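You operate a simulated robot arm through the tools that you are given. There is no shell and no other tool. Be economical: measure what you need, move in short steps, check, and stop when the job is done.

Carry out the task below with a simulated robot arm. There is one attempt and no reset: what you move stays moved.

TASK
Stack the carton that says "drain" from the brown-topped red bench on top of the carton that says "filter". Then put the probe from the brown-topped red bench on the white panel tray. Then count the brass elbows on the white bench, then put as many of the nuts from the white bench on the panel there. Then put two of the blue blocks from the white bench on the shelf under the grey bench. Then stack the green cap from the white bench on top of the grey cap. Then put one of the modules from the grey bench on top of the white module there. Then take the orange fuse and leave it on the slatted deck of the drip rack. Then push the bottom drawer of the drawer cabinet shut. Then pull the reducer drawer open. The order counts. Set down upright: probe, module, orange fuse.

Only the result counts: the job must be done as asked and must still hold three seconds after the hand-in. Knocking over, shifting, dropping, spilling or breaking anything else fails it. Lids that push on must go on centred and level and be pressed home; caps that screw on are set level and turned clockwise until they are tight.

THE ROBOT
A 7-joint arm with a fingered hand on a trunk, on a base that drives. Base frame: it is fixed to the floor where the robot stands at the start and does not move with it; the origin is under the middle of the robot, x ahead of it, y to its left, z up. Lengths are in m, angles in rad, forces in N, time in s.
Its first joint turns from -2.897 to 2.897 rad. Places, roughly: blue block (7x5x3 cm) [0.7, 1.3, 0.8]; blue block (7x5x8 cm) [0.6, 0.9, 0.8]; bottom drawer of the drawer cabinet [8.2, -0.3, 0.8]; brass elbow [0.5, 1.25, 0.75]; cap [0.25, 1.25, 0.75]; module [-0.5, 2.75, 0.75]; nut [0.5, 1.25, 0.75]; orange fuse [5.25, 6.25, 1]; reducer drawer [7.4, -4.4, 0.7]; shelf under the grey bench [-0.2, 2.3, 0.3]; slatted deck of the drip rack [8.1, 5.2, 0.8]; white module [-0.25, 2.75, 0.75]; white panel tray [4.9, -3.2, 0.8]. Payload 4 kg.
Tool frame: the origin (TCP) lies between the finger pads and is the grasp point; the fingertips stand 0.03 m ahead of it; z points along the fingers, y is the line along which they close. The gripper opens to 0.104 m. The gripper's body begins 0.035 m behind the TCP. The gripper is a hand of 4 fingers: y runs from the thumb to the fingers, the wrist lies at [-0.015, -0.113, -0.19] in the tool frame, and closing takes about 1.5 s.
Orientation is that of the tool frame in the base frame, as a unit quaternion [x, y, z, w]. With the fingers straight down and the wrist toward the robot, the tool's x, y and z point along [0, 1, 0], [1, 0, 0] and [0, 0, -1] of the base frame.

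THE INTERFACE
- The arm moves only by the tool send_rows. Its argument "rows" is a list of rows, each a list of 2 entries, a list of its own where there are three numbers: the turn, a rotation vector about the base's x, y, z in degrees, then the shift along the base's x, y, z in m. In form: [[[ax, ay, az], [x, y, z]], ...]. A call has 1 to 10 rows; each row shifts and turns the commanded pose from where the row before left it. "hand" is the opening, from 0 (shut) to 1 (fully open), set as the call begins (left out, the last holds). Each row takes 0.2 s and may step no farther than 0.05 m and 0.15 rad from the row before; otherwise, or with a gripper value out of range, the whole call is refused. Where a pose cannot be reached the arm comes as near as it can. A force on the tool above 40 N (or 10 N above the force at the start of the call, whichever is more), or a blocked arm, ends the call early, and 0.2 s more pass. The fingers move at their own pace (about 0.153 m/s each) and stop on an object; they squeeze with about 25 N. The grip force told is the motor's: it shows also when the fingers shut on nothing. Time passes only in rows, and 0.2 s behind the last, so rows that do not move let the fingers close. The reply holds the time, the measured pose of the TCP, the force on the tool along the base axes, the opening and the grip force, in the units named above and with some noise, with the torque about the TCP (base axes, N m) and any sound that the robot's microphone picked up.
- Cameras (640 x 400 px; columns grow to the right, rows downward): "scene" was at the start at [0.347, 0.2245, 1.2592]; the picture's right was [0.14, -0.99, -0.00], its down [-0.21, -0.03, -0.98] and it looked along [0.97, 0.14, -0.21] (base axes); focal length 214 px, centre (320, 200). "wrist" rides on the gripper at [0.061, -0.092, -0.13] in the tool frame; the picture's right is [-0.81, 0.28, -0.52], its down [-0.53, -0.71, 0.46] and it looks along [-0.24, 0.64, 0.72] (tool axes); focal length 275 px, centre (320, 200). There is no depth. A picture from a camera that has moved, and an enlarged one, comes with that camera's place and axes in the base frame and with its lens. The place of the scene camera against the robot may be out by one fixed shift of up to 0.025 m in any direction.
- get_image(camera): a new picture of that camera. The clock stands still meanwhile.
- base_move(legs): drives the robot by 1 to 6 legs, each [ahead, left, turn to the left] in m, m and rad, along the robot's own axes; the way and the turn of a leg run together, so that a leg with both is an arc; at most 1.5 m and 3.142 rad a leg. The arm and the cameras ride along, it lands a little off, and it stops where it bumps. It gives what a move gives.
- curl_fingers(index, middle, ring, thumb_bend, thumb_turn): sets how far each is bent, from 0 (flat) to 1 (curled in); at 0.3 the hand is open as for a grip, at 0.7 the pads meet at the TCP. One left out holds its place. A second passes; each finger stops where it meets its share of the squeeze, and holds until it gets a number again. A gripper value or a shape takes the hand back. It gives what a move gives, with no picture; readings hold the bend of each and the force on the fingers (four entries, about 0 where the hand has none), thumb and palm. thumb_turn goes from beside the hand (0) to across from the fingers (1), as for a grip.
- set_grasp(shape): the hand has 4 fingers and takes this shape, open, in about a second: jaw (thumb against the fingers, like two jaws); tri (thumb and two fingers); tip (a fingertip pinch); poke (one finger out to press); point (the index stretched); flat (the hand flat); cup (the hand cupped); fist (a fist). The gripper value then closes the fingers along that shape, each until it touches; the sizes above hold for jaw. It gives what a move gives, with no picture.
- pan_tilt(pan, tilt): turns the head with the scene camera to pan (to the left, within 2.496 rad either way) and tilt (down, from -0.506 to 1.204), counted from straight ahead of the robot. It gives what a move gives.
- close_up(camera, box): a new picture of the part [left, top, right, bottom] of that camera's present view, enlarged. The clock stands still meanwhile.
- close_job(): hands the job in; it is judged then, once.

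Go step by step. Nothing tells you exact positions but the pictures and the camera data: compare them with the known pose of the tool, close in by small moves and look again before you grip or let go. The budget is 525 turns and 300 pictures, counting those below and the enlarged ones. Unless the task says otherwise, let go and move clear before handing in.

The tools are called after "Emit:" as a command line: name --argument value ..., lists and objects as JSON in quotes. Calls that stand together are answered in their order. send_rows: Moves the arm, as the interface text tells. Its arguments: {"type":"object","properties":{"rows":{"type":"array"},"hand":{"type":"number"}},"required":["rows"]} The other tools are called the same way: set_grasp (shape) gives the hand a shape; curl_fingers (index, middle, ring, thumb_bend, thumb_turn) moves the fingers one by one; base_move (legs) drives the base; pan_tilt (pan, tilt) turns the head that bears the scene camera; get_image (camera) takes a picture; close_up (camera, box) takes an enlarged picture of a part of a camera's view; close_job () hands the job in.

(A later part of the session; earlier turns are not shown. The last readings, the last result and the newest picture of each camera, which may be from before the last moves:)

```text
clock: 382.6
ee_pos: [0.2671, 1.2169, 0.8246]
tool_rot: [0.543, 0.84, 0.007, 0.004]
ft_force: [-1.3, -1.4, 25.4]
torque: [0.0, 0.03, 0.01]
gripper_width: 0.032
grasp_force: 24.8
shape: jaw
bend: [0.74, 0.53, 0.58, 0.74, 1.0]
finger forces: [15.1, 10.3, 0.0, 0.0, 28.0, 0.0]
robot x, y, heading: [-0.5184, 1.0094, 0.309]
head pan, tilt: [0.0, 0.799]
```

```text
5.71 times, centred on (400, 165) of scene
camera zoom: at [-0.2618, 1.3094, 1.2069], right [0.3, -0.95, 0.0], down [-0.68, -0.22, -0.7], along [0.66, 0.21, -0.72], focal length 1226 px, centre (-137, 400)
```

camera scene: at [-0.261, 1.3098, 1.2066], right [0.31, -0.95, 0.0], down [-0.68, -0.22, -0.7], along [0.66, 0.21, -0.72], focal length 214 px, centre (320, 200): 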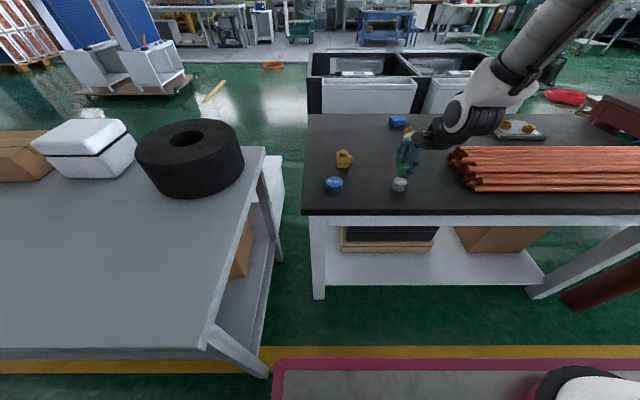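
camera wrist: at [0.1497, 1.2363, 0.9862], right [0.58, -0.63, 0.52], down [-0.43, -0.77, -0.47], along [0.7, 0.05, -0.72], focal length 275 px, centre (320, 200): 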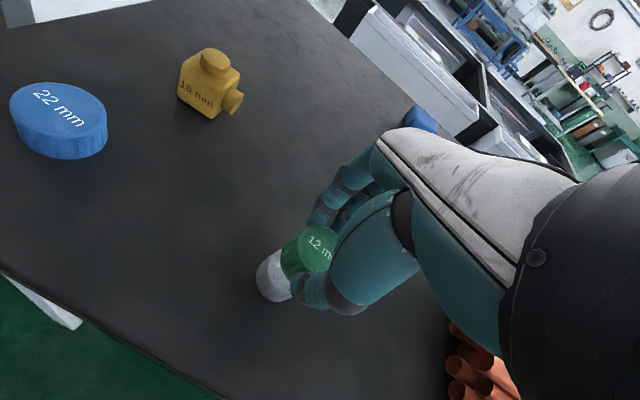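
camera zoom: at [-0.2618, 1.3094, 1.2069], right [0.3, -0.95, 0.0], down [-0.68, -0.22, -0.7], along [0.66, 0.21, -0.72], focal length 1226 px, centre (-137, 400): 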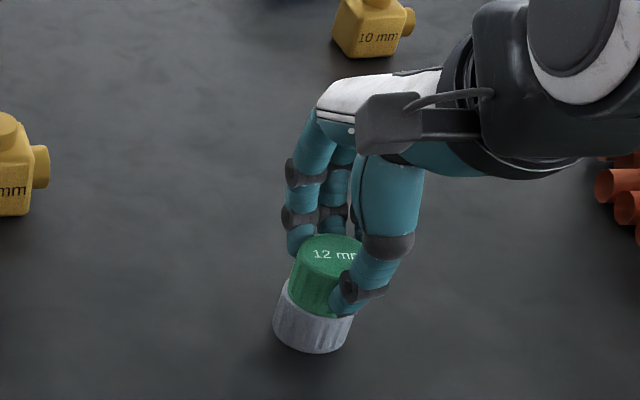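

Emit:
send_rows --rows '[[[0, 0, 0], [0, 0, 0.002]], [[0, 0, 0], [0, 0, 0]]]'

Emit:
send_rows --rows '[[[0, 0, 0], [0, 0, 0]], [[0, 0, 0], [0, 0, 0]], [[0, 0, 0], [0, 0, 0]], [[0, 0, 0], [0, 0, 0]], [[0, 0, 0], [0, 0, 0]], [[0, 0, 0], [0, 0, 0]]]' --hand 1

Emit:
close_up --camera "scene" --box '[375, 130, 425, 200]'

```text
clock: 383.2
ee_pos: [0.2664, 1.2159, 0.8243]
tool_rot: [0.544, 0.839, 0.007, 0.003]
ft_force: [1.8, 0.6, 16.8]
torque: [0.04, -0.14, 0.01]
gripper_width: 0.0325
grasp_force: 25.3
shape: jaw
bend: [0.74, 0.53, 0.58, 0.74, 1.0]
finger forces: [16.1, 10.5, 0.0, 0.0, 24.4, 0.0]
robot x, y, heading: [-0.5133, 1.0106, 0.31]
head pan, tilt: [0.0, 0.799]
```

```text
clock: 384.6
ee_pos: [0.2665, 1.2166, 0.8239]
tool_rot: [0.544, 0.839, 0.006, 0.003]
ft_force: [-0.6, -0.1, 0.2]
torque: [0.0, 0.03, 0.04]
gripper_width: 0.1036
grasp_force: 0.1
shape: jaw
bend: [0.3, 0.3, 0.3, 0.3, 0.98]
finger forces: [0.0, 0.1, 0.0, 0.0, 0.0, 0.0]
robot x, y, heading: [-0.5183, 1.0056, 0.312]
head pan, tilt: [0.0, 0.799]
```

```text
5.71 times, centred on (400, 165) of scene
camera zoom: at [-0.261, 1.3097, 1.2066], right [0.3, -0.95, 0.0], down [-0.68, -0.22, -0.7], along [0.66, 0.21, -0.72], focal length 1226 px, centre (-137, 400)
```

zoom: 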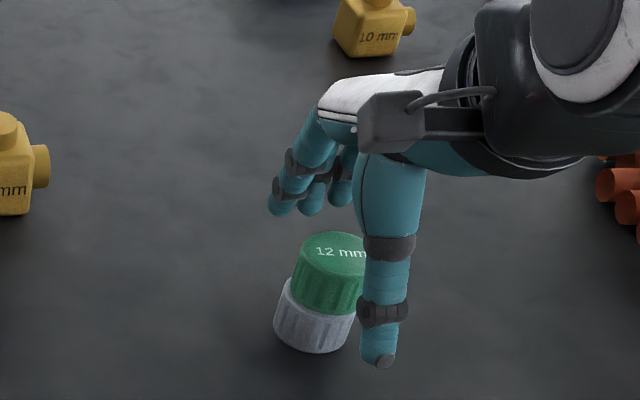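

Stacked. Lifting away, then on to the modules on the grey bench.

Emit:
send_rows --rows '[[[0, 0, 0], [0, 0, 0.03]], [[0, 0, 0], [0, 0, 0.05]], [[0, 0, 0], [0, 0, 0.05]], [[0, 0, 0], [0, 0, 0.05]], [[0, 0, 0], [0, 0, 0.05]], [[0, 0, 0], [0, 0, 0]]]'

Emit:
close_up --camera "scene" --box '[300, 110, 460, 220]'

Emit:
base_move --legs '[[-0.3, 0, 0]]'

Emit:
pan_tilt --pan 1.3 --tilt 0.5

Emit:
get_image --camera "scene"

```text
clock: 386.0
ee_pos: [0.2671, 1.2168, 1.0531]
tool_rot: [0.544, 0.839, 0.006, 0.002]
ft_force: [-0.7, 0.3, 0.5]
torque: [0.01, 0.03, -0.01]
gripper_width: 0.1038
grasp_force: 0.1
shape: jaw
bend: [0.3, 0.3, 0.3, 0.3, 0.98]
finger forces: [0.0, 0.0, 0.0, 0.1, 0.0, 0.1]
robot x, y, heading: [-0.5175, 1.0078, 0.307]
head pan, tilt: [0.0, 0.799]
```

```text
3.64 times, centred on (380, 165) of scene
camera zoom: at [-0.2609, 1.3097, 1.2066], right [0.3, -0.95, 0.0], down [-0.68, -0.22, -0.7], along [0.66, 0.21, -0.72], focal length 780 px, centre (102, 327)
```

zoom: 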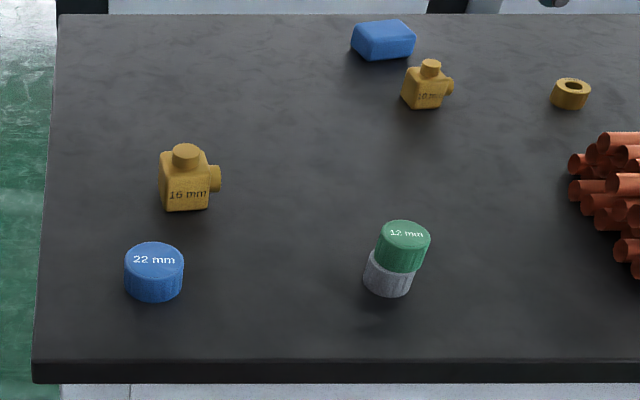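

```text
clock: 388.0
ee_pos: [-0.0179, 1.1255, 1.0531]
tool_rot: [0.543, 0.839, 0.007, 0.003]
ft_force: [-0.6, -0.4, -0.9]
torque: [-0.02, 0.0, 0.01]
gripper_width: 0.1037
grasp_force: 0.2
shape: jaw
bend: [0.3, 0.3, 0.3, 0.3, 0.98]
finger forces: [0.1, 0.0, 0.0, 0.0, 0.0, 0.0]
robot x, y, heading: [-0.8039, 0.921, 0.311]
head pan, tilt: [0.0, 0.799]
```

```text
clock: 389.5
ee_pos: [-0.017, 1.1256, 1.0548]
tool_rot: [0.544, 0.839, 0.006, 0.003]
ft_force: [0.0, -0.5, -1.1]
torque: [-0.02, -0.03, -0.02]
gripper_width: 0.1036
grasp_force: 0.0
shape: jaw
bend: [0.3, 0.3, 0.3, 0.3, 0.98]
finger forces: [0.0, 0.2, 0.0, 0.1, 0.0, 0.0]
robot x, y, heading: [-0.8044, 0.9218, 0.308]
head pan, tilt: [1.3, 0.499]
```

```text
122 pictures are left
camera scene: at [-0.6264, 1.2847, 1.2325], right [1.0, 0.04, 0.0], down [0.02, -0.48, -0.88], along [-0.03, 0.88, -0.48], focal length 214 px, centre (320, 200)
```

scene: 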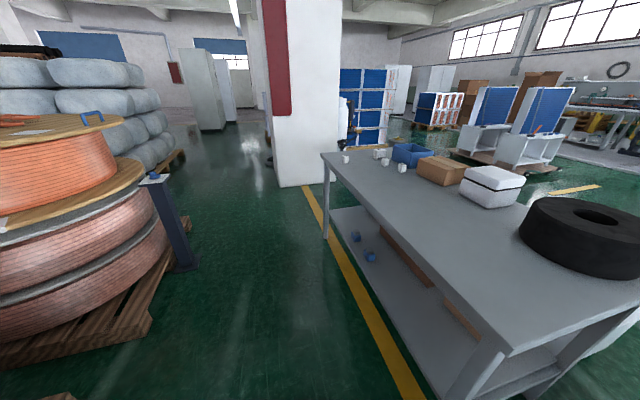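

Emit:
close_up --camera "scene" --box '[310, 135, 470, 195]'

```text
4.00 times, centred on (390, 165) of scene
camera zoom: at [-0.6264, 1.2847, 1.2325], right [1.0, 0.04, 0.0], down [0.02, -0.48, -0.88], along [-0.03, 0.88, -0.48], focal length 858 px, centre (40, 340)
```

zoom: 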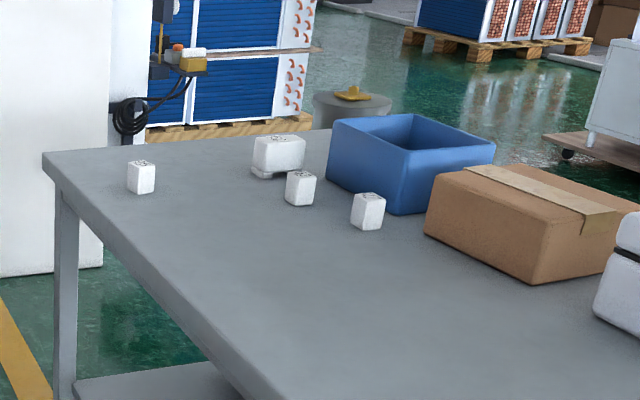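

Emit:
base_move --legs '[[0.05, 0, 0], [0, 0, 1.56], [1.3, 0, 0]]'

Emit:
pan_tilt --pan -0.9 --tilt 0.6

Emit:
get_image --camera "scene"

```text
clock: 400.4
ee_pos: [-1.3256, 2.9922, 1.0529]
tool_rot: [-0.202, 0.979, 0.007, -0.002]
ft_force: [0.1, -0.3, 0.1]
torque: [0.02, 0.02, 0.0]
gripper_width: 0.1036
grasp_force: 0.0
shape: jaw
bend: [0.3, 0.3, 0.3, 0.3, 0.98]
finger forces: [0.0, 0.0, 0.0, 0.0, 0.1, 0.0]
robot x, y, heading: [-1.1329, 2.2038, 1.867]
head pan, tilt: [1.3, 0.499]
```

```text
clock: 402.5
ee_pos: [-1.3263, 2.9909, 1.0529]
tool_rot: [-0.202, 0.979, 0.008, -0.002]
ft_force: [0.0, -0.1, 0.2]
torque: [-0.03, 0.03, -0.03]
gripper_width: 0.1037
grasp_force: 0.0
shape: jaw
bend: [0.3, 0.3, 0.3, 0.3, 0.98]
finger forces: [0.1, 0.1, 0.0, 0.0, 0.1, 0.0]
robot x, y, heading: [-1.1331, 2.1982, 1.87]
head pan, tilt: [-0.901, 0.6]
```

```text
120 pictures are left
camera scene: at [-1.3283, 2.4574, 1.2235], right [0.82, -0.57, 0.0], down [-0.32, -0.46, -0.83], along [0.47, 0.68, -0.56], focal length 214 px, centre (320, 200)
```

scene: 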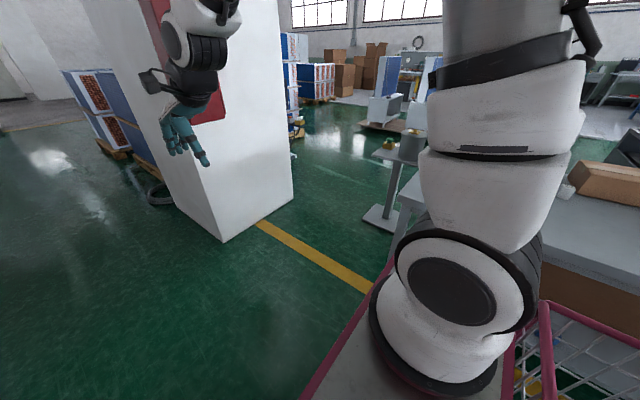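

Emit:
base_move --legs '[[0, -0.17, 0]]'

Emit:
send_rows --rows '[[[0, 0, -8], [0.045, 0.0, 0.01]], [[0, 0, -8], [0.045, 0.0, 0.01]], [[0, 0, -8], [0.045, -0.01, 0.01]], [[0, 0, -8], [0.045, -0.01, 0]], [[0, 0, -8], [0.045, -0.015, 0]], [[0, 0, -8], [0.045, -0.015, 0]], [[0, 0, -8], [0.045, -0.015, 0]], [[0, 0, -8], [0.045, -0.015, 0]], [[0, 0, -8], [0.045, -0.015, 0]], [[0, 0, -8], [0.045, -0.015, 0]]]'

Emit:
send_rows --rows '[[[0, 0, -8], [0.045, -0.015, 0]], [[0, 0, -8], [0.045, -0.015, 0]], [[0, 0, 0], [0.045, -0.015, 0]], [[0, 0, 0], [0.045, -0.015, 0]], [[0, 0, 0], [0.045, -0.015, 0]], [[0, 0, 0], [0.045, -0.015, 0]], [[0, 0, 0], [0, 0, 0]]]'

Emit:
get_image --camera "wrist"

```text
clock: 403.9
ee_pos: [-1.1677, 3.0398, 1.0535]
tool_rot: [-0.202, 0.979, 0.006, -0.002]
ft_force: [-0.7, -0.7, -0.5]
torque: [-0.02, -0.03, 0.02]
gripper_width: 0.1038
grasp_force: 0.1
shape: jaw
bend: [0.3, 0.3, 0.3, 0.3, 0.98]
finger forces: [0.0, 0.1, 0.1, 0.0, 0.0, 0.1]
robot x, y, heading: [-0.9742, 2.2521, 1.864]
head pan, tilt: [-0.901, 0.6]
```

```text
clock: 406.1
ee_pos: [-0.7181, 2.9299, 1.0827]
tool_rot: [0.475, 0.88, 0.006, 0.002]
ft_force: [-0.3, 0.2, 0.6]
torque: [-0.02, -0.01, -0.02]
gripper_width: 0.1034
grasp_force: 0.1
shape: jaw
bend: [0.3, 0.3, 0.3, 0.3, 0.98]
finger forces: [0.0, 0.0, 0.0, 0.0, 0.0, 0.0]
robot x, y, heading: [-0.9734, 2.2477, 1.861]
head pan, tilt: [-0.901, 0.6]
```

```text
clock: 407.7
ee_pos: [-0.448, 2.8401, 1.084]
tool_rot: [0.593, 0.805, 0.007, 0.003]
ft_force: [1.1, -0.1, -1.2]
torque: [0.02, -0.01, 0.0]
gripper_width: 0.1036
grasp_force: 0.0
shape: jaw
bend: [0.3, 0.3, 0.3, 0.3, 0.98]
finger forces: [0.0, 0.0, 0.0, 0.0, 0.1, 0.1]
robot x, y, heading: [-0.974, 2.2496, 1.864]
head pan, tilt: [-0.901, 0.6]
```

```text
119 pictures are left
camera wrist: at [-0.5553, 2.8709, 1.213], right [0.5, -0.69, 0.52], down [-0.52, -0.72, -0.47], along [0.7, -0.04, -0.72], focal length 275 px, centre (320, 200)
```

wrist: 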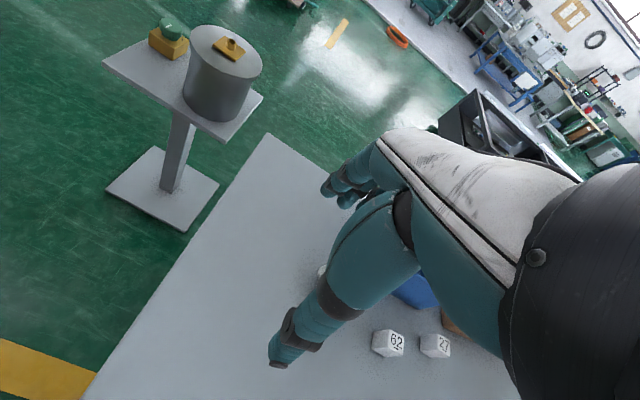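

Emit:
send_rows --rows '[[[0, 0, 0], [0.04, -0.025, 0]], [[0, 0, 0], [0.04, -0.025, 0]], [[0, 0, 0], [0.04, -0.025, 0]], [[0, 0, 0], [0.03, -0.02, 0]], [[0, 0, 0], [0, 0, 0]]]'

Emit:
get_image --camera "wrist"

```text
clock: 408.9
ee_pos: [-0.2976, 2.7443, 1.0833]
tool_rot: [0.592, 0.806, 0.006, 0.004]
ft_force: [0.1, -0.2, -0.4]
torque: [0.0, 0.0, -0.03]
gripper_width: 0.1035
grasp_force: 0.1
shape: jaw
bend: [0.3, 0.3, 0.3, 0.3, 0.98]
finger forces: [0.1, 0.0, 0.0, 0.0, 0.1, 0.1]
robot x, y, heading: [-0.9787, 2.2496, 1.865]
head pan, tilt: [-0.901, 0.6]
```

```text
118 pictures are left
camera wrist: at [-0.4064, 2.7766, 1.212], right [0.5, -0.69, 0.52], down [-0.52, -0.72, -0.47], along [0.7, -0.04, -0.72], focal length 275 px, centre (320, 200)
```

wrist: 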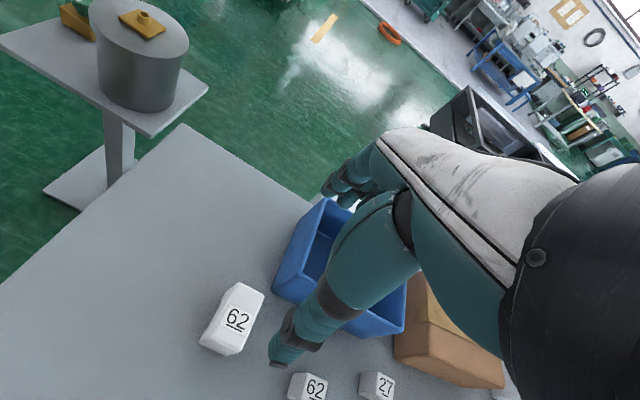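

Emit:
close_up --camera "wrist" --box '[180, 270, 400, 400]'

```text
2.91 times, centred on (290, 335) of wrist
camera zoom: at [-0.4064, 2.7766, 1.212], right [0.5, -0.69, 0.52], down [-0.52, -0.72, -0.47], along [0.7, -0.04, -0.72], focal length 801 px, centre (407, -193)
```

zoom: 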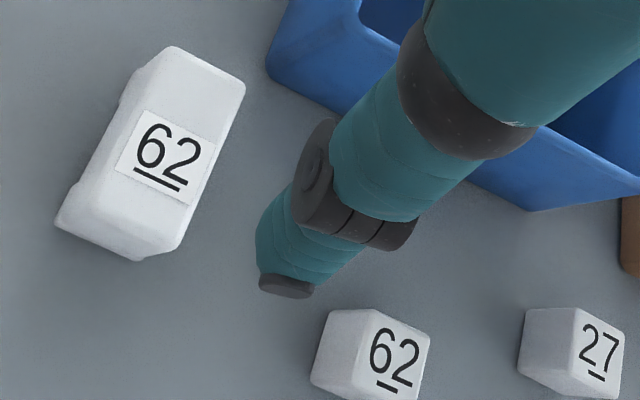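

Emit:
send_rows --rows '[[[0, 0, 0], [0.006, -0.043, 0]], [[0, 0, 0], [0.006, -0.043, 0]], [[0, 0, 0], [0.006, -0.043, 0]], [[0, 0, 0], [0.006, -0.041, 0]], [[0, 0, 0], [0, 0, -0.05]], [[0, 0, 0], [0, 0, -0.05]], [[0, 0, 0], [0, 0, 0]]]'

Emit:
get_image --camera "wrist"

Emit:
close_up --camera "wrist" --box '[90, 230, 310, 360]'

```text
clock: 410.5
ee_pos: [-0.2728, 2.5751, 0.9826]
tool_rot: [0.592, 0.806, 0.006, 0.003]
ft_force: [1.4, -0.4, -0.3]
torque: [-0.02, 0.0, -0.01]
gripper_width: 0.1037
grasp_force: 0.0
shape: jaw
bend: [0.3, 0.3, 0.3, 0.3, 0.98]
finger forces: [0.1, 0.0, 0.0, 0.1, 0.0, 0.0]
robot x, y, heading: [-0.9775, 2.2499, 1.866]
head pan, tilt: [-0.901, 0.6]
```

```text
116 pictures are left
camera wrist: at [-0.3818, 2.6064, 1.1116], right [0.5, -0.69, 0.52], down [-0.52, -0.72, -0.47], along [0.7, -0.04, -0.72], focal length 275 px, centre (320, 200)
```

wrist: 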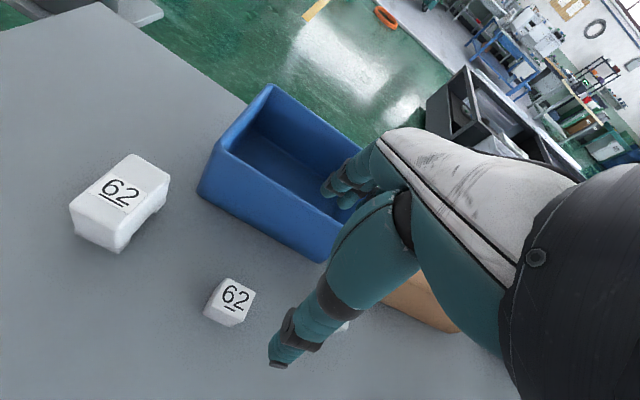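

```text
2.91 times, centred on (200, 295) of wrist
camera zoom: at [-0.3818, 2.6064, 1.1116], right [0.5, -0.69, 0.52], down [-0.52, -0.72, -0.47], along [0.7, -0.04, -0.72], focal length 801 px, centre (669, -76)
```

zoom: 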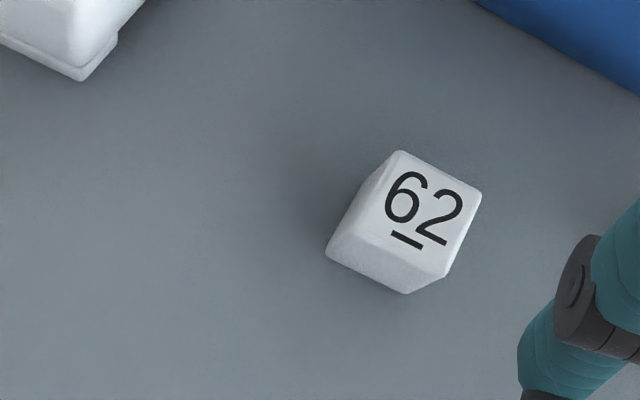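

Emit:
send_rows --rows '[[[0, 0, 1], [-0.009, 0.009, 0]], [[0, 0, 0], [0, 0, -0.05]], [[0, 0, 0], [0, 0, -0.05]], [[0, 0, 0], [0, 0, 0]]]'

Emit:
get_image --camera "wrist"

```text
clock: 411.5
ee_pos: [-0.2839, 2.5821, 0.8816]
tool_rot: [0.586, 0.811, 0.007, 0.003]
ft_force: [0.3, 0.0, 0.1]
torque: [0.01, -0.02, -0.02]
gripper_width: 0.1038
grasp_force: 0.1
shape: jaw
bend: [0.3, 0.3, 0.3, 0.3, 0.98]
finger forces: [0.0, 0.0, 0.0, 0.1, 0.0, 0.0]
robot x, y, heading: [-0.969, 2.2464, 1.868]
head pan, tilt: [-0.901, 0.6]
```

```text
114 pictures are left
camera wrist: at [-0.3925, 2.6123, 1.0101], right [0.51, -0.69, 0.52], down [-0.5, -0.73, -0.47], along [0.7, -0.02, -0.72], focal length 275 px, centre (320, 200)
```

wrist: 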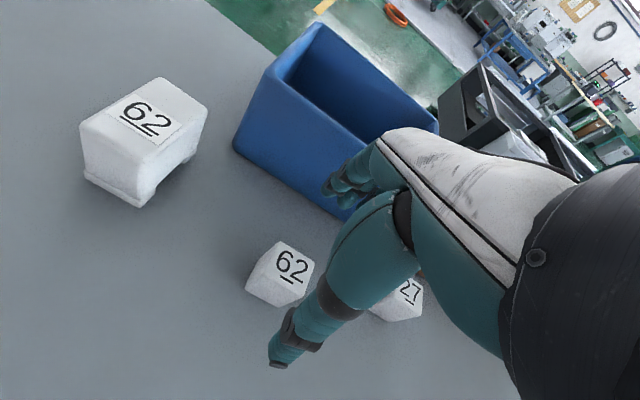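

Emit:
send_rows --rows '[[[0, 0, 0], [0.003, 0.001, -0.045]], [[0, 0, 0], [0, 0, -0.03]], [[0, 0, 0], [0, 0, 0]]]'

Emit:
get_image --camera "wrist"

```text
clock: 412.3
ee_pos: [-0.28, 2.5837, 0.8083]
tool_rot: [0.586, 0.811, 0.007, 0.004]
ft_force: [-1.8, -0.7, 11.5]
torque: [0.05, -0.54, 0.0]
gripper_width: 0.103
grasp_force: 0.1
shape: jaw
bend: [0.3, 0.3, 0.3, 0.3, 0.98]
finger forces: [0.0, 10.0, 0.1, 0.0, 0.7, 0.0]
robot x, y, heading: [-0.9776, 2.249, 1.863]
head pan, tilt: [-0.901, 0.6]
```

```text
113 pictures are left
camera wrist: at [-0.3893, 2.6139, 0.9373], right [0.51, -0.69, 0.52], down [-0.5, -0.73, -0.47], along [0.7, -0.02, -0.71], focal length 275 px, centre (320, 200)
```

wrist: 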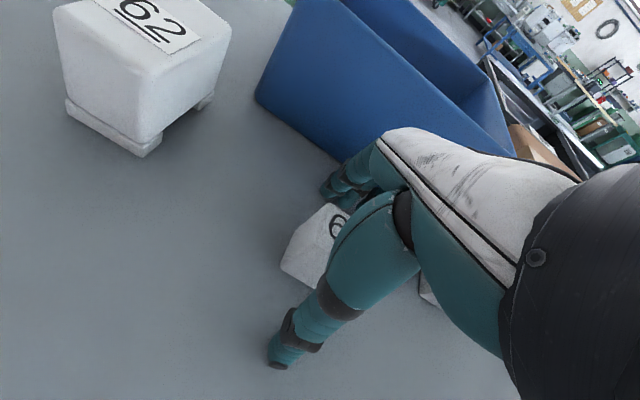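

Emit:
send_rows --rows '[[[0, 0, 0], [0, 0, 0.006]], [[0, 0, 0], [0, 0, 0]]]'

Emit:
send_rows --rows '[[[0, 0, 0], [0, 0, 0]], [[0, 0, 0], [0, 0, 0]], [[0, 0, 0], [0, 0, 0]], [[0, 0, 0], [0, 0, 0]], [[0, 0, 0], [0, 0, 0]], [[0, 0, 0], [0, 0, 0]], [[0, 0, 0], [0, 0, 0]]]' --hand 0.1

Emit:
get_image --camera "wrist"

```text
clock: 412.9
ee_pos: [-0.2799, 2.5836, 0.8134]
tool_rot: [0.585, 0.811, 0.008, 0.002]
ft_force: [0.2, 0.1, 0.5]
torque: [0.01, 0.01, -0.02]
gripper_width: 0.104
grasp_force: 0.0
shape: jaw
bend: [0.3, 0.3, 0.3, 0.3, 0.98]
finger forces: [0.0, 0.1, 0.0, 0.0, 0.1, 0.0]
robot x, y, heading: [-0.9755, 2.2493, 1.866]
head pan, tilt: [-0.901, 0.6]
```

```text
clock: 414.5
ee_pos: [-0.28, 2.5843, 0.8141]
tool_rot: [0.585, 0.811, 0.006, 0.003]
ft_force: [0.6, 0.7, 0.4]
torque: [-0.04, 0.0, -0.01]
gripper_width: 0.027
grasp_force: 25.0
shape: jaw
bend: [0.74, 0.55, 0.6, 0.75, 1.0]
finger forces: [13.7, 7.5, 0.0, 0.0, 21.4, 0.0]
robot x, y, heading: [-0.9709, 2.2486, 1.871]
head pan, tilt: [-0.901, 0.6]
```

```text
112 pictures are left
camera wrist: at [-0.3893, 2.6141, 0.9431], right [0.51, -0.69, 0.52], down [-0.5, -0.73, -0.47], along [0.7, -0.02, -0.72], focal length 275 px, centre (320, 200)
```

wrist: 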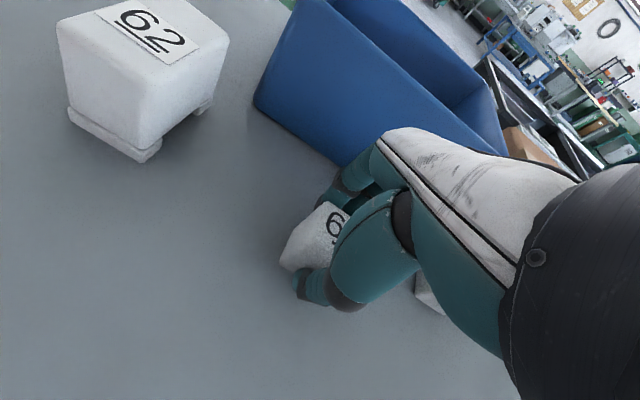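

Emit:
send_rows --rows '[[[0, 0, 0], [0, 0, 0.02]], [[0, 0, 0], [0, 0, 0.04]], [[0, 0, 0], [0, 0, 0.045]], [[0, 0, 0], [0, 0, 0]]]'

Emit:
close_up --camera "wrist" --box '[250, 180, 400, 330]'

Emit:
get_image --camera "scene"

```text
clock: 415.5
ee_pos: [-0.2811, 2.5841, 0.9196]
tool_rot: [0.585, 0.811, 0.006, 0.004]
ft_force: [0.4, 0.3, -1.2]
torque: [-0.02, 0.0, 0.02]
gripper_width: 0.0272
grasp_force: 25.5
shape: jaw
bend: [0.74, 0.55, 0.6, 0.75, 1.0]
finger forces: [13.7, 7.7, 0.0, 0.1, 21.4, 0.1]
robot x, y, heading: [-0.9744, 2.2511, 1.86]
head pan, tilt: [-0.901, 0.6]
```

```text
2.67 times, centred on (325, 255) of wrist
camera zoom: at [-0.3897, 2.6134, 1.0487], right [0.51, -0.69, 0.52], down [-0.5, -0.73, -0.47], along [0.7, -0.02, -0.72], focal length 734 px, centre (307, 53)
```

zoom: 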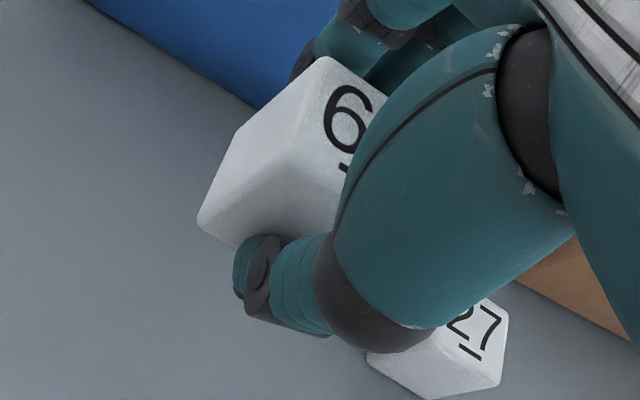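

```text
110 pictures are left
camera scene: at [-1.1697, 2.5053, 1.2235], right [0.82, -0.57, 0.0], down [-0.32, -0.46, -0.82], along [0.47, 0.68, -0.57], focal length 214 px, centre (320, 200)
```

scene: 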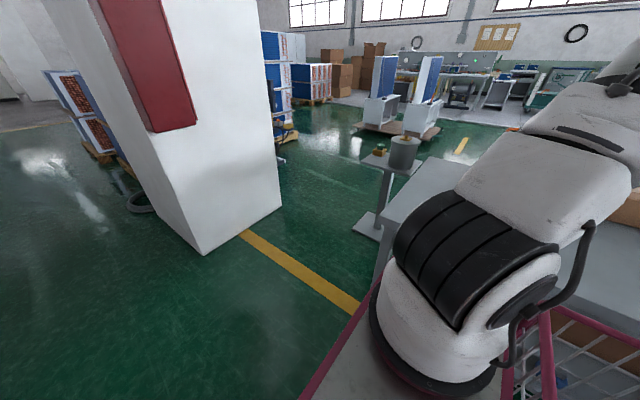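

Emit:
send_rows --rows '[[[0, 0, 0], [0, 0, 0.03]], [[0, 0, 0], [-0.003, 0.048, 0]], [[0, 0, 0], [-0.003, 0.048, 0]], [[0, 0, 0], [-0.003, 0.048, 0]], [[0, 0, 0], [0, 0, -0.02]], [[0, 0, 0], [0, 0, 0]]]'

Emit:
get_image --camera "wrist"

Emit:
close_up --camera "wrist" --box '[230, 200, 380, 350]'

```text
clock: 416.9
ee_pos: [-0.2902, 2.7285, 0.9311]
tool_rot: [0.585, 0.811, 0.007, 0.004]
ft_force: [0.0, 0.3, -1.0]
torque: [0.0, 0.0, 0.01]
gripper_width: 0.0272
grasp_force: 25.3
shape: jaw
bend: [0.74, 0.55, 0.6, 0.75, 1.0]
finger forces: [13.7, 7.8, 0.0, 0.0, 21.4, 0.0]
robot x, y, heading: [-0.9708, 2.2516, 1.867]
head pan, tilt: [-0.901, 0.6]
```

```text
109 pictures are left
camera wrist: at [-0.3991, 2.7585, 1.0592], right [0.51, -0.69, 0.52], down [-0.5, -0.73, -0.47], along [0.7, -0.02, -0.72], focal length 275 px, centre (320, 200)
```

wrist: 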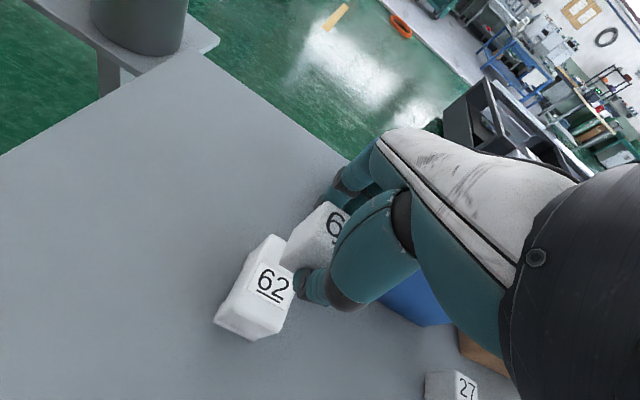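

```text
2.67 times, centred on (305, 275) of wrist
camera zoom: at [-0.3991, 2.7585, 1.0592], right [0.51, -0.69, 0.52], down [-0.5, -0.73, -0.47], along [0.7, -0.02, -0.72], focal length 734 px, centre (360, 0)
```

zoom: 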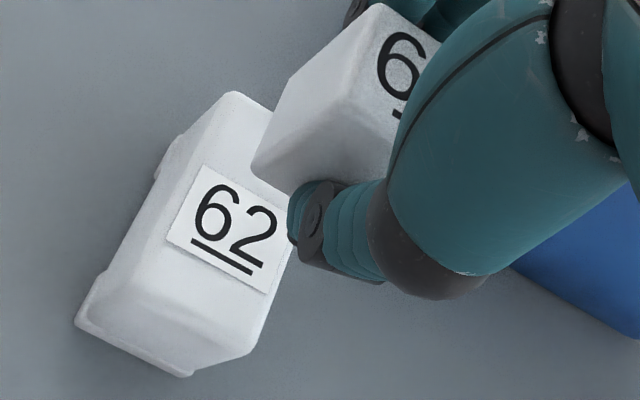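

Emit:
send_rows --rows '[[[0, 0, 0], [-0.004, 0.002, -0.03]], [[0, 0, 0], [0, 0, -0.012]], [[0, 0, 0], [0, 0, 0]]]'

Emit:
close_up --camera "wrist" --box '[230, 200, 380, 350]'

```text
clock: 417.7
ee_pos: [-0.2928, 2.7309, 0.8873]
tool_rot: [0.585, 0.811, 0.006, 0.004]
ft_force: [0.2, -0.3, 0.0]
torque: [0.02, 0.03, 0.0]
gripper_width: 0.027
grasp_force: 25.6
shape: jaw
bend: [0.74, 0.55, 0.6, 0.75, 1.0]
finger forces: [13.7, 7.7, 0.0, 0.0, 21.4, 0.0]
robot x, y, heading: [-0.9755, 2.244, 1.872]
head pan, tilt: [-0.901, 0.6]
```

```text
2.67 times, centred on (305, 275) of wrist
camera zoom: at [-0.4019, 2.7608, 1.0162], right [0.51, -0.69, 0.52], down [-0.5, -0.73, -0.47], along [0.7, -0.02, -0.72], focal length 734 px, centre (360, 0)
```

zoom: 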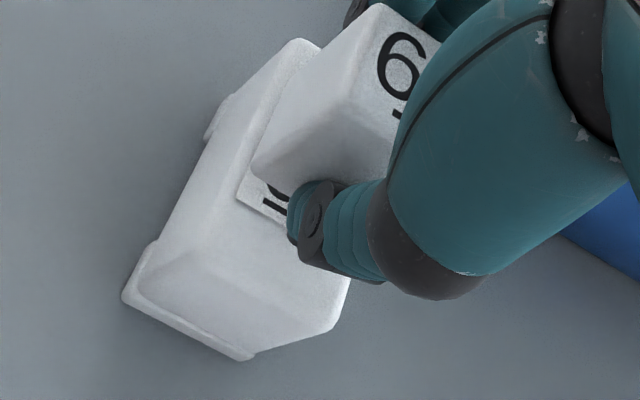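

Emit:
send_rows --rows '[[[0, 0, 0], [0, 0, -0.005]], [[0, 0, 0], [0, 0, -0.003]], [[0, 0, 0], [0, 0, -0.002]], [[0, 0, 0], [0, 0, 0]]]'

```text
clock: 418.7
ee_pos: [-0.2943, 2.7299, 0.8761]
tool_rot: [0.585, 0.811, 0.006, 0.004]
ft_force: [0.6, 0.2, 0.1]
torque: [0.01, -0.02, 0.02]
gripper_width: 0.027
grasp_force: 25.1
shape: jaw
bend: [0.74, 0.55, 0.6, 0.75, 1.0]
finger forces: [13.7, 7.7, 0.1, 0.0, 21.3, 0.0]
robot x, y, heading: [-0.9709, 2.2481, 1.869]
head pan, tilt: [-0.901, 0.6]
```

Emit:
send_rows --rows '[[[0, 0, 0], [0, 0, -0.003]], [[0, 0, 0], [0, 0, -0.002]], [[0, 0, 0], [0, 0, 0]]]'

Emit:
close_up --camera "wrist" --box '[230, 200, 380, 350]'

```text
clock: 419.5
ee_pos: [-0.2928, 2.7308, 0.875]
tool_rot: [0.585, 0.811, 0.008, 0.004]
ft_force: [-1.9, 1.3, 19.3]
torque: [0.01, -0.06, 0.05]
gripper_width: 0.0283
grasp_force: 25.1
shape: jaw
bend: [0.74, 0.55, 0.6, 0.75, 1.0]
finger forces: [15.0, 9.3, 0.0, 0.1, 26.1, 0.1]
robot x, y, heading: [-0.9735, 2.2484, 1.866]
head pan, tilt: [-0.901, 0.6]
```

```text
2.67 times, centred on (305, 275) of wrist
camera zoom: at [-0.4023, 2.7601, 1.0028], right [0.51, -0.69, 0.52], down [-0.5, -0.73, -0.47], along [0.7, -0.02, -0.71], focal length 734 px, centre (360, 0)
```

zoom: 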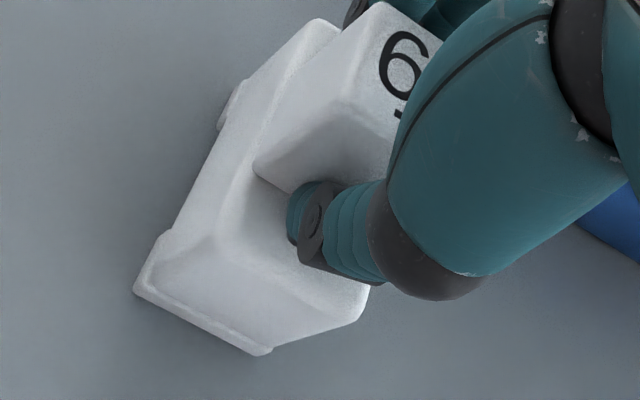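

Emit:
send_rows --rows '[[[0, 0, 0], [0, 0, 0.0015]], [[0, 0, 0], [0, 0, 0]]]'

Emit:
send_rows --rows '[[[0, 0, 0], [0, 0, 0]], [[0, 0, 0], [0, 0, 0]], [[0, 0, 0], [0, 0, 0]], [[0, 0, 0], [0, 0, 0]], [[0, 0, 0], [0, 0, 0]], [[0, 0, 0], [0, 0, 0]], [[0, 0, 0], [0, 0, 0.03]], [[0, 0, 0], [0, 0, 0.05]], [[0, 0, 0], [0, 0, 0.05]], [[0, 0, 0], [0, 0, 0.05]]]' --hand 1

Emit:
get_image --camera "wrist"

```text
clock: 420.1
ee_pos: [-0.2927, 2.7292, 0.8752]
tool_rot: [0.585, 0.811, 0.007, 0.003]
ft_force: [0.0, 0.7, 13.8]
torque: [0.05, -0.11, 0.03]
gripper_width: 0.0282
grasp_force: 24.9
shape: jaw
bend: [0.74, 0.55, 0.6, 0.75, 1.0]
finger forces: [15.5, 9.5, 0.0, 0.0, 24.7, 0.1]
robot x, y, heading: [-0.9731, 2.2513, 1.867]
head pan, tilt: [-0.901, 0.6]
```

```text
clock: 422.3
ee_pos: [-0.2934, 2.7326, 1.0531]
tool_rot: [0.587, 0.81, 0.006, 0.002]
ft_force: [0.2, -0.2, 0.0]
torque: [-0.05, 0.01, -0.02]
gripper_width: 0.1039
grasp_force: 0.0
shape: jaw
bend: [0.3, 0.3, 0.3, 0.3, 0.98]
finger forces: [0.0, 0.0, 0.0, 0.0, 0.0, 0.1]
robot x, y, heading: [-0.9728, 2.2512, 1.866]
head pan, tilt: [-0.901, 0.6]
```

```text
105 pictures are left
camera wrist: at [-0.4023, 2.7627, 1.1818], right [0.51, -0.69, 0.52], down [-0.5, -0.73, -0.47], along [0.7, -0.02, -0.72], focal length 275 px, centre (320, 200)
```

wrist: 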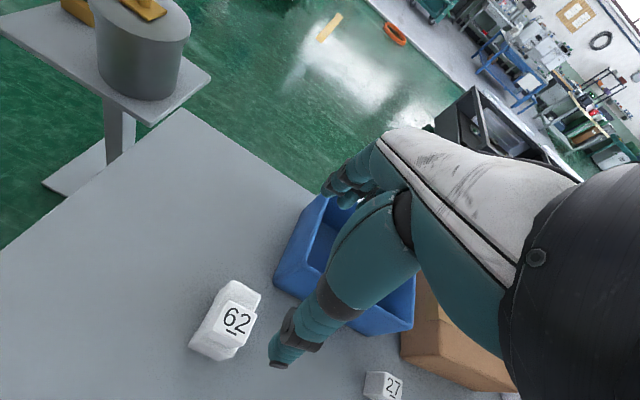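

Module is on top of the white module. Next the orange fuse, far across the hall: I'll swing the arm to the front and drive back out the way I know.

Emit:
send_rows --rows '[[[0, 0, 0], [-0.045, 0.015, 0.01]], [[0, 0, 0], [-0.045, 0.015, 0.01]], [[0, 0, 0], [-0.045, 0.015, 0.01]], [[0, 0, 0], [-0.045, 0.015, 0]], [[0, 0, 8], [-0.045, 0.015, 0]], [[0, 0, 8], [-0.045, 0.015, 0]], [[0, 0, 8], [-0.045, 0.015, 0]], [[0, 0, 8], [-0.045, 0.015, 0]], [[0, 0, 8], [-0.045, 0.015, 0]], [[0, 0, 8], [-0.045, 0.015, 0]]]'

Emit:
send_rows --rows '[[[0, 0, 8], [-0.045, 0.015, 0]], [[0, 0, 8], [-0.045, 0.015, 0]], [[0, 0, 8], [-0.045, 0.015, 0]], [[0, 0, 8], [-0.045, 0.01, 0]], [[0, 0, 8], [-0.045, 0.01, 0]], [[0, 0, 8], [-0.045, 0.0, 0]], [[0, 0, 0], [-0.04, 0.0, 0]], [[0, 0, 0], [-0.03, 0.0, 0]], [[0, 0, 0], [0, 0, 0]]]'

Emit:
base_move --legs '[[0, 0.17, 0], [-1.5, 0, 0], [-1.5, -0.05, 0]]'

```text
clock: 424.5
ee_pos: [-0.7441, 2.8811, 1.0841]
tool_rot: [0.204, 0.979, 0.008, 0.001]
ft_force: [0.5, -0.8, -0.3]
torque: [0.02, 0.02, 0.01]
gripper_width: 0.1036
grasp_force: 0.1
shape: jaw
bend: [0.3, 0.3, 0.3, 0.3, 0.98]
finger forces: [0.0, 0.1, 0.0, 0.0, 0.0, 0.1]
robot x, y, heading: [-0.9742, 2.2504, 1.861]
head pan, tilt: [-0.901, 0.6]
```

```text
clock: 426.5
ee_pos: [-1.0831, 2.9445, 1.0848]
tool_rot: [-0.211, 0.977, 0.006, -0.003]
ft_force: [0.1, 0.6, -0.5]
torque: [0.04, 0.01, 0.03]
gripper_width: 0.1037
grasp_force: 0.0
shape: jaw
bend: [0.3, 0.3, 0.3, 0.3, 0.98]
finger forces: [0.0, 0.0, 0.1, 0.0, 0.0, 0.0]
robot x, y, heading: [-0.973, 2.2505, 1.874]
head pan, tilt: [-0.901, 0.6]
```

```text
refused: leg 3 is longer than a leg can be; nothing moved
```

Emit:
base_move --legs '[[0, 0.17, 0], [-1.45, 0, 0], [-1.45, 0, 0], [-1.45, 0, 0], [-1.4, 0, 0]]'

Emit:
send_rows --rows '[[[0, 0, 0], [0, 0, 0]]]'

```text
clock: 455.1
ee_pos: [0.3937, -2.645, 1.0853]
tool_rot: [-0.219, 0.976, 0.006, -0.003]
ft_force: [-0.3, -0.3, 0.8]
torque: [-0.02, 0.0, 0.0]
gripper_width: 0.1038
grasp_force: 0.1
shape: jaw
bend: [0.3, 0.3, 0.3, 0.3, 0.98]
finger forces: [0.0, 0.1, 0.0, 0.0, 0.1, 0.0]
robot x, y, heading: [0.5171, -3.3377, 1.879]
head pan, tilt: [-0.901, 0.6]
```

```text
clock: 455.5
ee_pos: [0.3945, -2.644, 1.0843]
tool_rot: [-0.219, 0.976, 0.007, -0.002]
ft_force: [-0.3, 0.3, 0.9]
torque: [0.0, 0.01, -0.01]
gripper_width: 0.1038
grasp_force: 0.1
shape: jaw
bend: [0.3, 0.3, 0.3, 0.3, 0.98]
finger forces: [0.1, 0.0, 0.1, 0.0, 0.0, 0.0]
robot x, y, heading: [0.5148, -3.3359, 1.878]
head pan, tilt: [-0.901, 0.6]
```

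Emit:
base_move --legs '[[0, 0, -1.561]]'

Emit:
send_rows --rows '[[[0, 0, 0], [0, 0, 0]]]'

```text
clock: 459.7
ee_pos: [1.2067, -3.2037, 1.084]
tool_rot: [0.528, 0.849, 0.007, 0.003]
ft_force: [0.6, -0.2, -0.2]
torque: [-0.05, 0.03, 0.03]
gripper_width: 0.1036
grasp_force: 0.0
shape: jaw
bend: [0.3, 0.3, 0.3, 0.3, 0.98]
finger forces: [0.0, 0.1, 0.1, 0.1, 0.0, 0.0]
robot x, y, heading: [0.5165, -3.3437, 0.332]
head pan, tilt: [-0.901, 0.6]
```

```text
clock: 460.1
ee_pos: [1.2065, -3.2057, 1.0834]
tool_rot: [0.528, 0.849, 0.007, 0.004]
ft_force: [-0.1, -0.3, 0.3]
torque: [0.02, 0.03, -0.04]
gripper_width: 0.1039
grasp_force: 0.0
shape: jaw
bend: [0.3, 0.3, 0.3, 0.3, 0.98]
finger forces: [0.0, 0.0, 0.1, 0.1, 0.0, 0.0]
robot x, y, heading: [0.5169, -3.3355, 0.324]
head pan, tilt: [-0.901, 0.6]
```

Emit:
base_move --legs '[[1.3, -0.01, -0.005], [1.0, -0.05, 0]]'

Emit:
base_move --legs '[[1.4, 0, 0]]'

Emit:
pan_tilt --pan 0.2 --tilt 0.4

Emit:
get_image --camera "scene"

```text
clock: 471.4
ee_pos: [3.4095, -2.5417, 1.0846]
tool_rot: [0.537, 0.844, 0.007, 0.003]
ft_force: [0.1, -0.4, 0.3]
torque: [0.0, 0.0, 0.02]
gripper_width: 0.1038
grasp_force: 0.0
shape: jaw
bend: [0.3, 0.3, 0.3, 0.3, 0.98]
finger forces: [0.0, 0.0, 0.1, 0.0, 0.1, 0.0]
robot x, y, heading: [2.714, -2.6577, 0.304]
head pan, tilt: [-0.901, 0.6]
```

```text
clock: 478.4
ee_pos: [4.7545, -2.1524, 1.0858]
tool_rot: [0.548, 0.837, 0.006, 0.003]
ft_force: [-0.4, 0.4, 0.0]
torque: [0.01, -0.01, 0.04]
gripper_width: 0.1039
grasp_force: 0.1
shape: jaw
bend: [0.3, 0.3, 0.3, 0.3, 0.98]
finger forces: [0.1, 0.1, 0.0, 0.0, 0.0, 0.1]
robot x, y, heading: [4.0559, -2.2509, 0.281]
head pan, tilt: [-0.901, 0.6]
```

```text
clock: 479.7
ee_pos: [4.7544, -2.1532, 1.0839]
tool_rot: [0.547, 0.837, 0.007, 0.004]
ft_force: [-0.7, -0.8, 0.1]
torque: [0.01, -0.01, -0.02]
gripper_width: 0.1039
grasp_force: 0.1
shape: jaw
bend: [0.3, 0.3, 0.3, 0.3, 0.98]
finger forces: [0.0, 0.1, 0.0, 0.1, 0.0, 0.0]
robot x, y, heading: [4.0548, -2.2551, 0.285]
head pan, tilt: [0.201, 0.4]
```

```text
104 pictures are left
camera scene: at [4.3299, -1.9399, 1.2417], right [0.46, -0.89, 0.0], down [-0.35, -0.18, -0.92], along [0.82, 0.43, -0.39], focal length 214 px, centre (320, 200)
```

scene: 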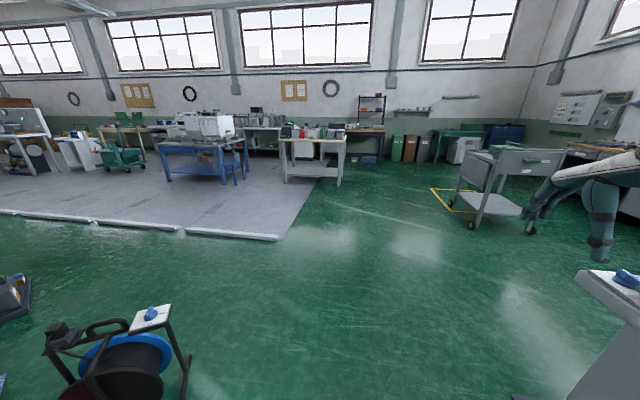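

Emit:
close_up --camera "scene" --box '[0, 100, 360, 250]'

Emit:
close_up --camera "scene" --box '[170, 190, 330, 270]'

```text
1.78 times, centred on (180, 175) of scene
camera zoom: at [4.3299, -1.9399, 1.2417], right [0.46, -0.89, 0.0], down [-0.35, -0.18, -0.92], along [0.82, 0.43, -0.39], focal length 381 px, centre (569, 244)
```

zoom: 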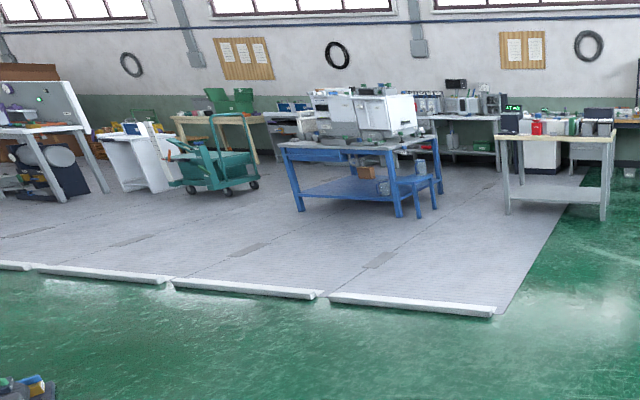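

```text
4.00 times, centred on (250, 230) of scene
camera zoom: at [4.3299, -1.9399, 1.2417], right [0.46, -0.89, 0.0], down [-0.35, -0.18, -0.92], along [0.82, 0.43, -0.39], focal length 858 px, centre (600, 80)
```

zoom: 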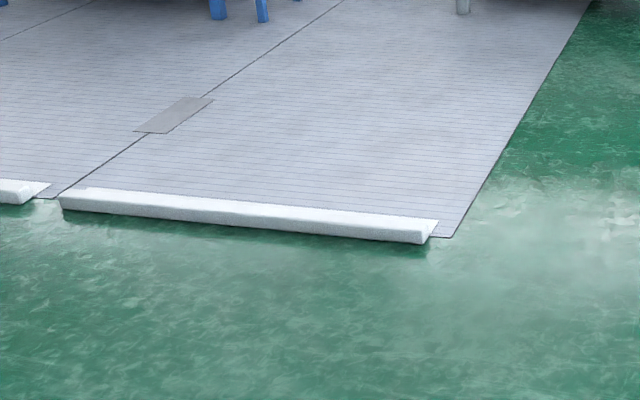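

The grey area is a flat mat with curbs only on the front; I'll go round its right edge and up the aisle on the mat.

Emit:
base_move --legs '[[0, 0, 0.03], [1.45, 0, 0], [1.45, 0, 0], [0, 0, 1.57]]'

Emit:
pan_tilt --pan -0.2 --tilt 0.35

Emit:
get_image --camera "scene"

```text
clock: 498.1
ee_pos: [6.6668, -0.6368, 1.0835]
tool_rot: [-0.249, 0.968, 0.007, -0.003]
ft_force: [0.3, -0.3, 0.1]
torque: [-0.02, -0.02, 0.04]
gripper_width: 0.1039
grasp_force: 0.2
shape: jaw
bend: [0.3, 0.3, 0.3, 0.3, 0.98]
finger forces: [0.0, 0.1, 0.1, 0.1, 0.0, 0.0]
robot x, y, heading: [6.8334, -1.322, 1.94]
head pan, tilt: [0.201, 0.4]
```

```text
clock: 499.0
ee_pos: [6.666, -0.6377, 1.0842]
tool_rot: [-0.249, 0.968, 0.007, -0.003]
ft_force: [0.0, -0.3, -0.4]
torque: [0.01, -0.01, 0.01]
gripper_width: 0.1038
grasp_force: 0.0
shape: jaw
bend: [0.3, 0.3, 0.3, 0.3, 0.98]
finger forces: [0.0, 0.0, 0.1, 0.0, 0.1, 0.1]
robot x, y, heading: [6.8333, -1.3217, 1.946]
head pan, tilt: [-0.201, 0.351]
```

```text
101 pictures are left
camera scene: at [6.5543, -1.0683, 1.2462], right [0.98, 0.17, 0.0], down [0.06, -0.34, -0.94], along [-0.16, 0.92, -0.34], focal length 214 px, centre (320, 200)
```

scene: 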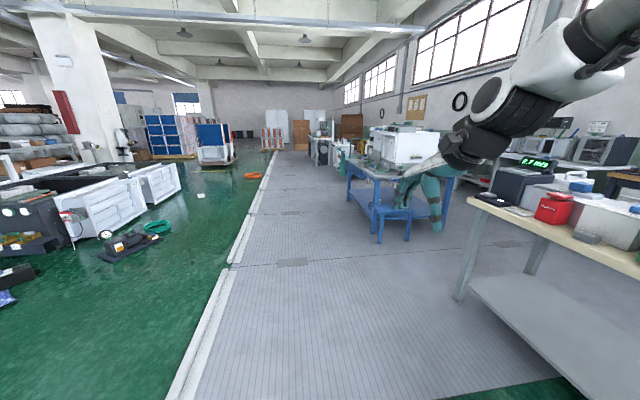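

Emit:
base_move --legs '[[0, 0, -0.055], [1.48, 0, 0], [1.48, 0, 0], [1.48, 0, 0]]'

Emit:
pan_tilt --pan -0.4 --tilt 0.3

Emit:
get_image --camera "scene"

```text
clock: 520.9
ee_pos: [5.2639, 3.6368, 1.0848]
tool_rot: [-0.221, 0.975, 0.006, -0.002]
ft_force: [0.3, 0.0, 0.0]
torque: [-0.01, -0.03, -0.01]
gripper_width: 0.1035
grasp_force: 0.0
shape: jaw
bend: [0.3, 0.3, 0.3, 0.3, 0.98]
finger forces: [0.0, 0.0, 0.0, 0.0, 0.0, 0.1]
robot x, y, heading: [5.3868, 2.9419, 1.885]
head pan, tilt: [-0.201, 0.351]
```

```text
clock: 521.6
ee_pos: [5.2653, 3.6383, 1.0851]
tool_rot: [-0.221, 0.975, 0.007, -0.003]
ft_force: [0.3, -0.6, -0.2]
torque: [-0.02, -0.02, 0.01]
gripper_width: 0.1038
grasp_force: 0.1
shape: jaw
bend: [0.3, 0.3, 0.3, 0.3, 0.98]
finger forces: [0.1, 0.0, 0.0, 0.1, 0.0, 0.1]
robot x, y, heading: [5.385, 2.9453, 1.883]
head pan, tilt: [-0.4, 0.3]
```

```text
100 pictures are left
camera scene: at [5.1453, 3.2155, 1.2509], right [1.0, -0.08, 0.0], down [-0.03, -0.29, -0.96], along [0.08, 0.95, -0.3], focal length 214 px, centre (320, 200)
```

scene: 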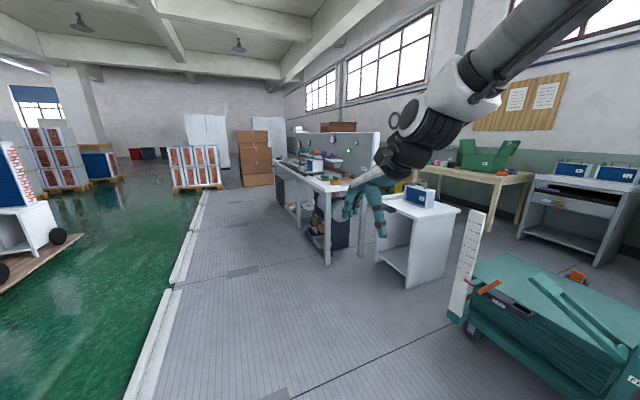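

Emit:
base_move --legs '[[1.4, 0, 0], [1.35, 0, 0]]'

Emit:
pan_tilt --pan -0.8 --tilt 0.4

Emit:
get_image --camera "scene"

```text
clock: 535.0
ee_pos: [4.4003, 6.2494, 1.0848]
tool_rot: [-0.22, 0.976, 0.007, -0.003]
ft_force: [0.1, 0.7, 0.3]
torque: [0.02, 0.0, -0.01]
gripper_width: 0.1041
grasp_force: 0.0
shape: jaw
bend: [0.3, 0.3, 0.3, 0.3, 0.98]
finger forces: [0.1, 0.1, 0.0, 0.0, 0.0, 0.0]
robot x, y, heading: [4.5245, 5.5529, 1.882]
head pan, tilt: [-0.4, 0.3]
```

```text
clock: 535.9
ee_pos: [4.4014, 6.2504, 1.0844]
tool_rot: [-0.22, 0.975, 0.006, -0.003]
ft_force: [-0.6, 0.5, 0.3]
torque: [0.01, 0.0, 0.0]
gripper_width: 0.1039
grasp_force: 0.0
shape: jaw
bend: [0.3, 0.3, 0.3, 0.3, 0.98]
finger forces: [0.0, 0.0, 0.0, 0.0, 0.0, 0.0]
robot x, y, heading: [4.5232, 5.5589, 1.88]
head pan, tilt: [-0.799, 0.4]
```

```text
99 pictures are left
camera scene: at [4.3162, 5.8171, 1.2417], right [0.88, -0.47, 0.0], down [-0.18, -0.34, -0.92], along [0.43, 0.81, -0.39], focal length 214 px, centre (320, 200)
```

scene: 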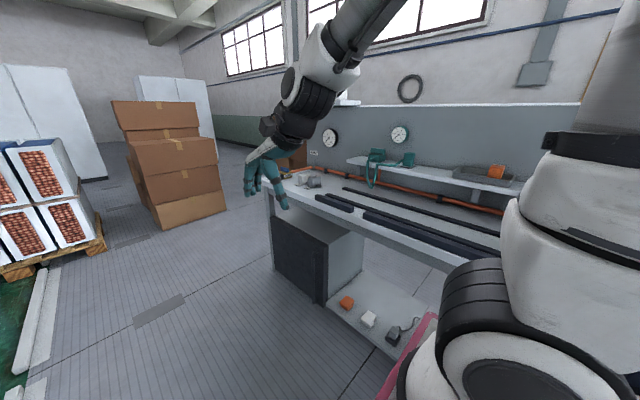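

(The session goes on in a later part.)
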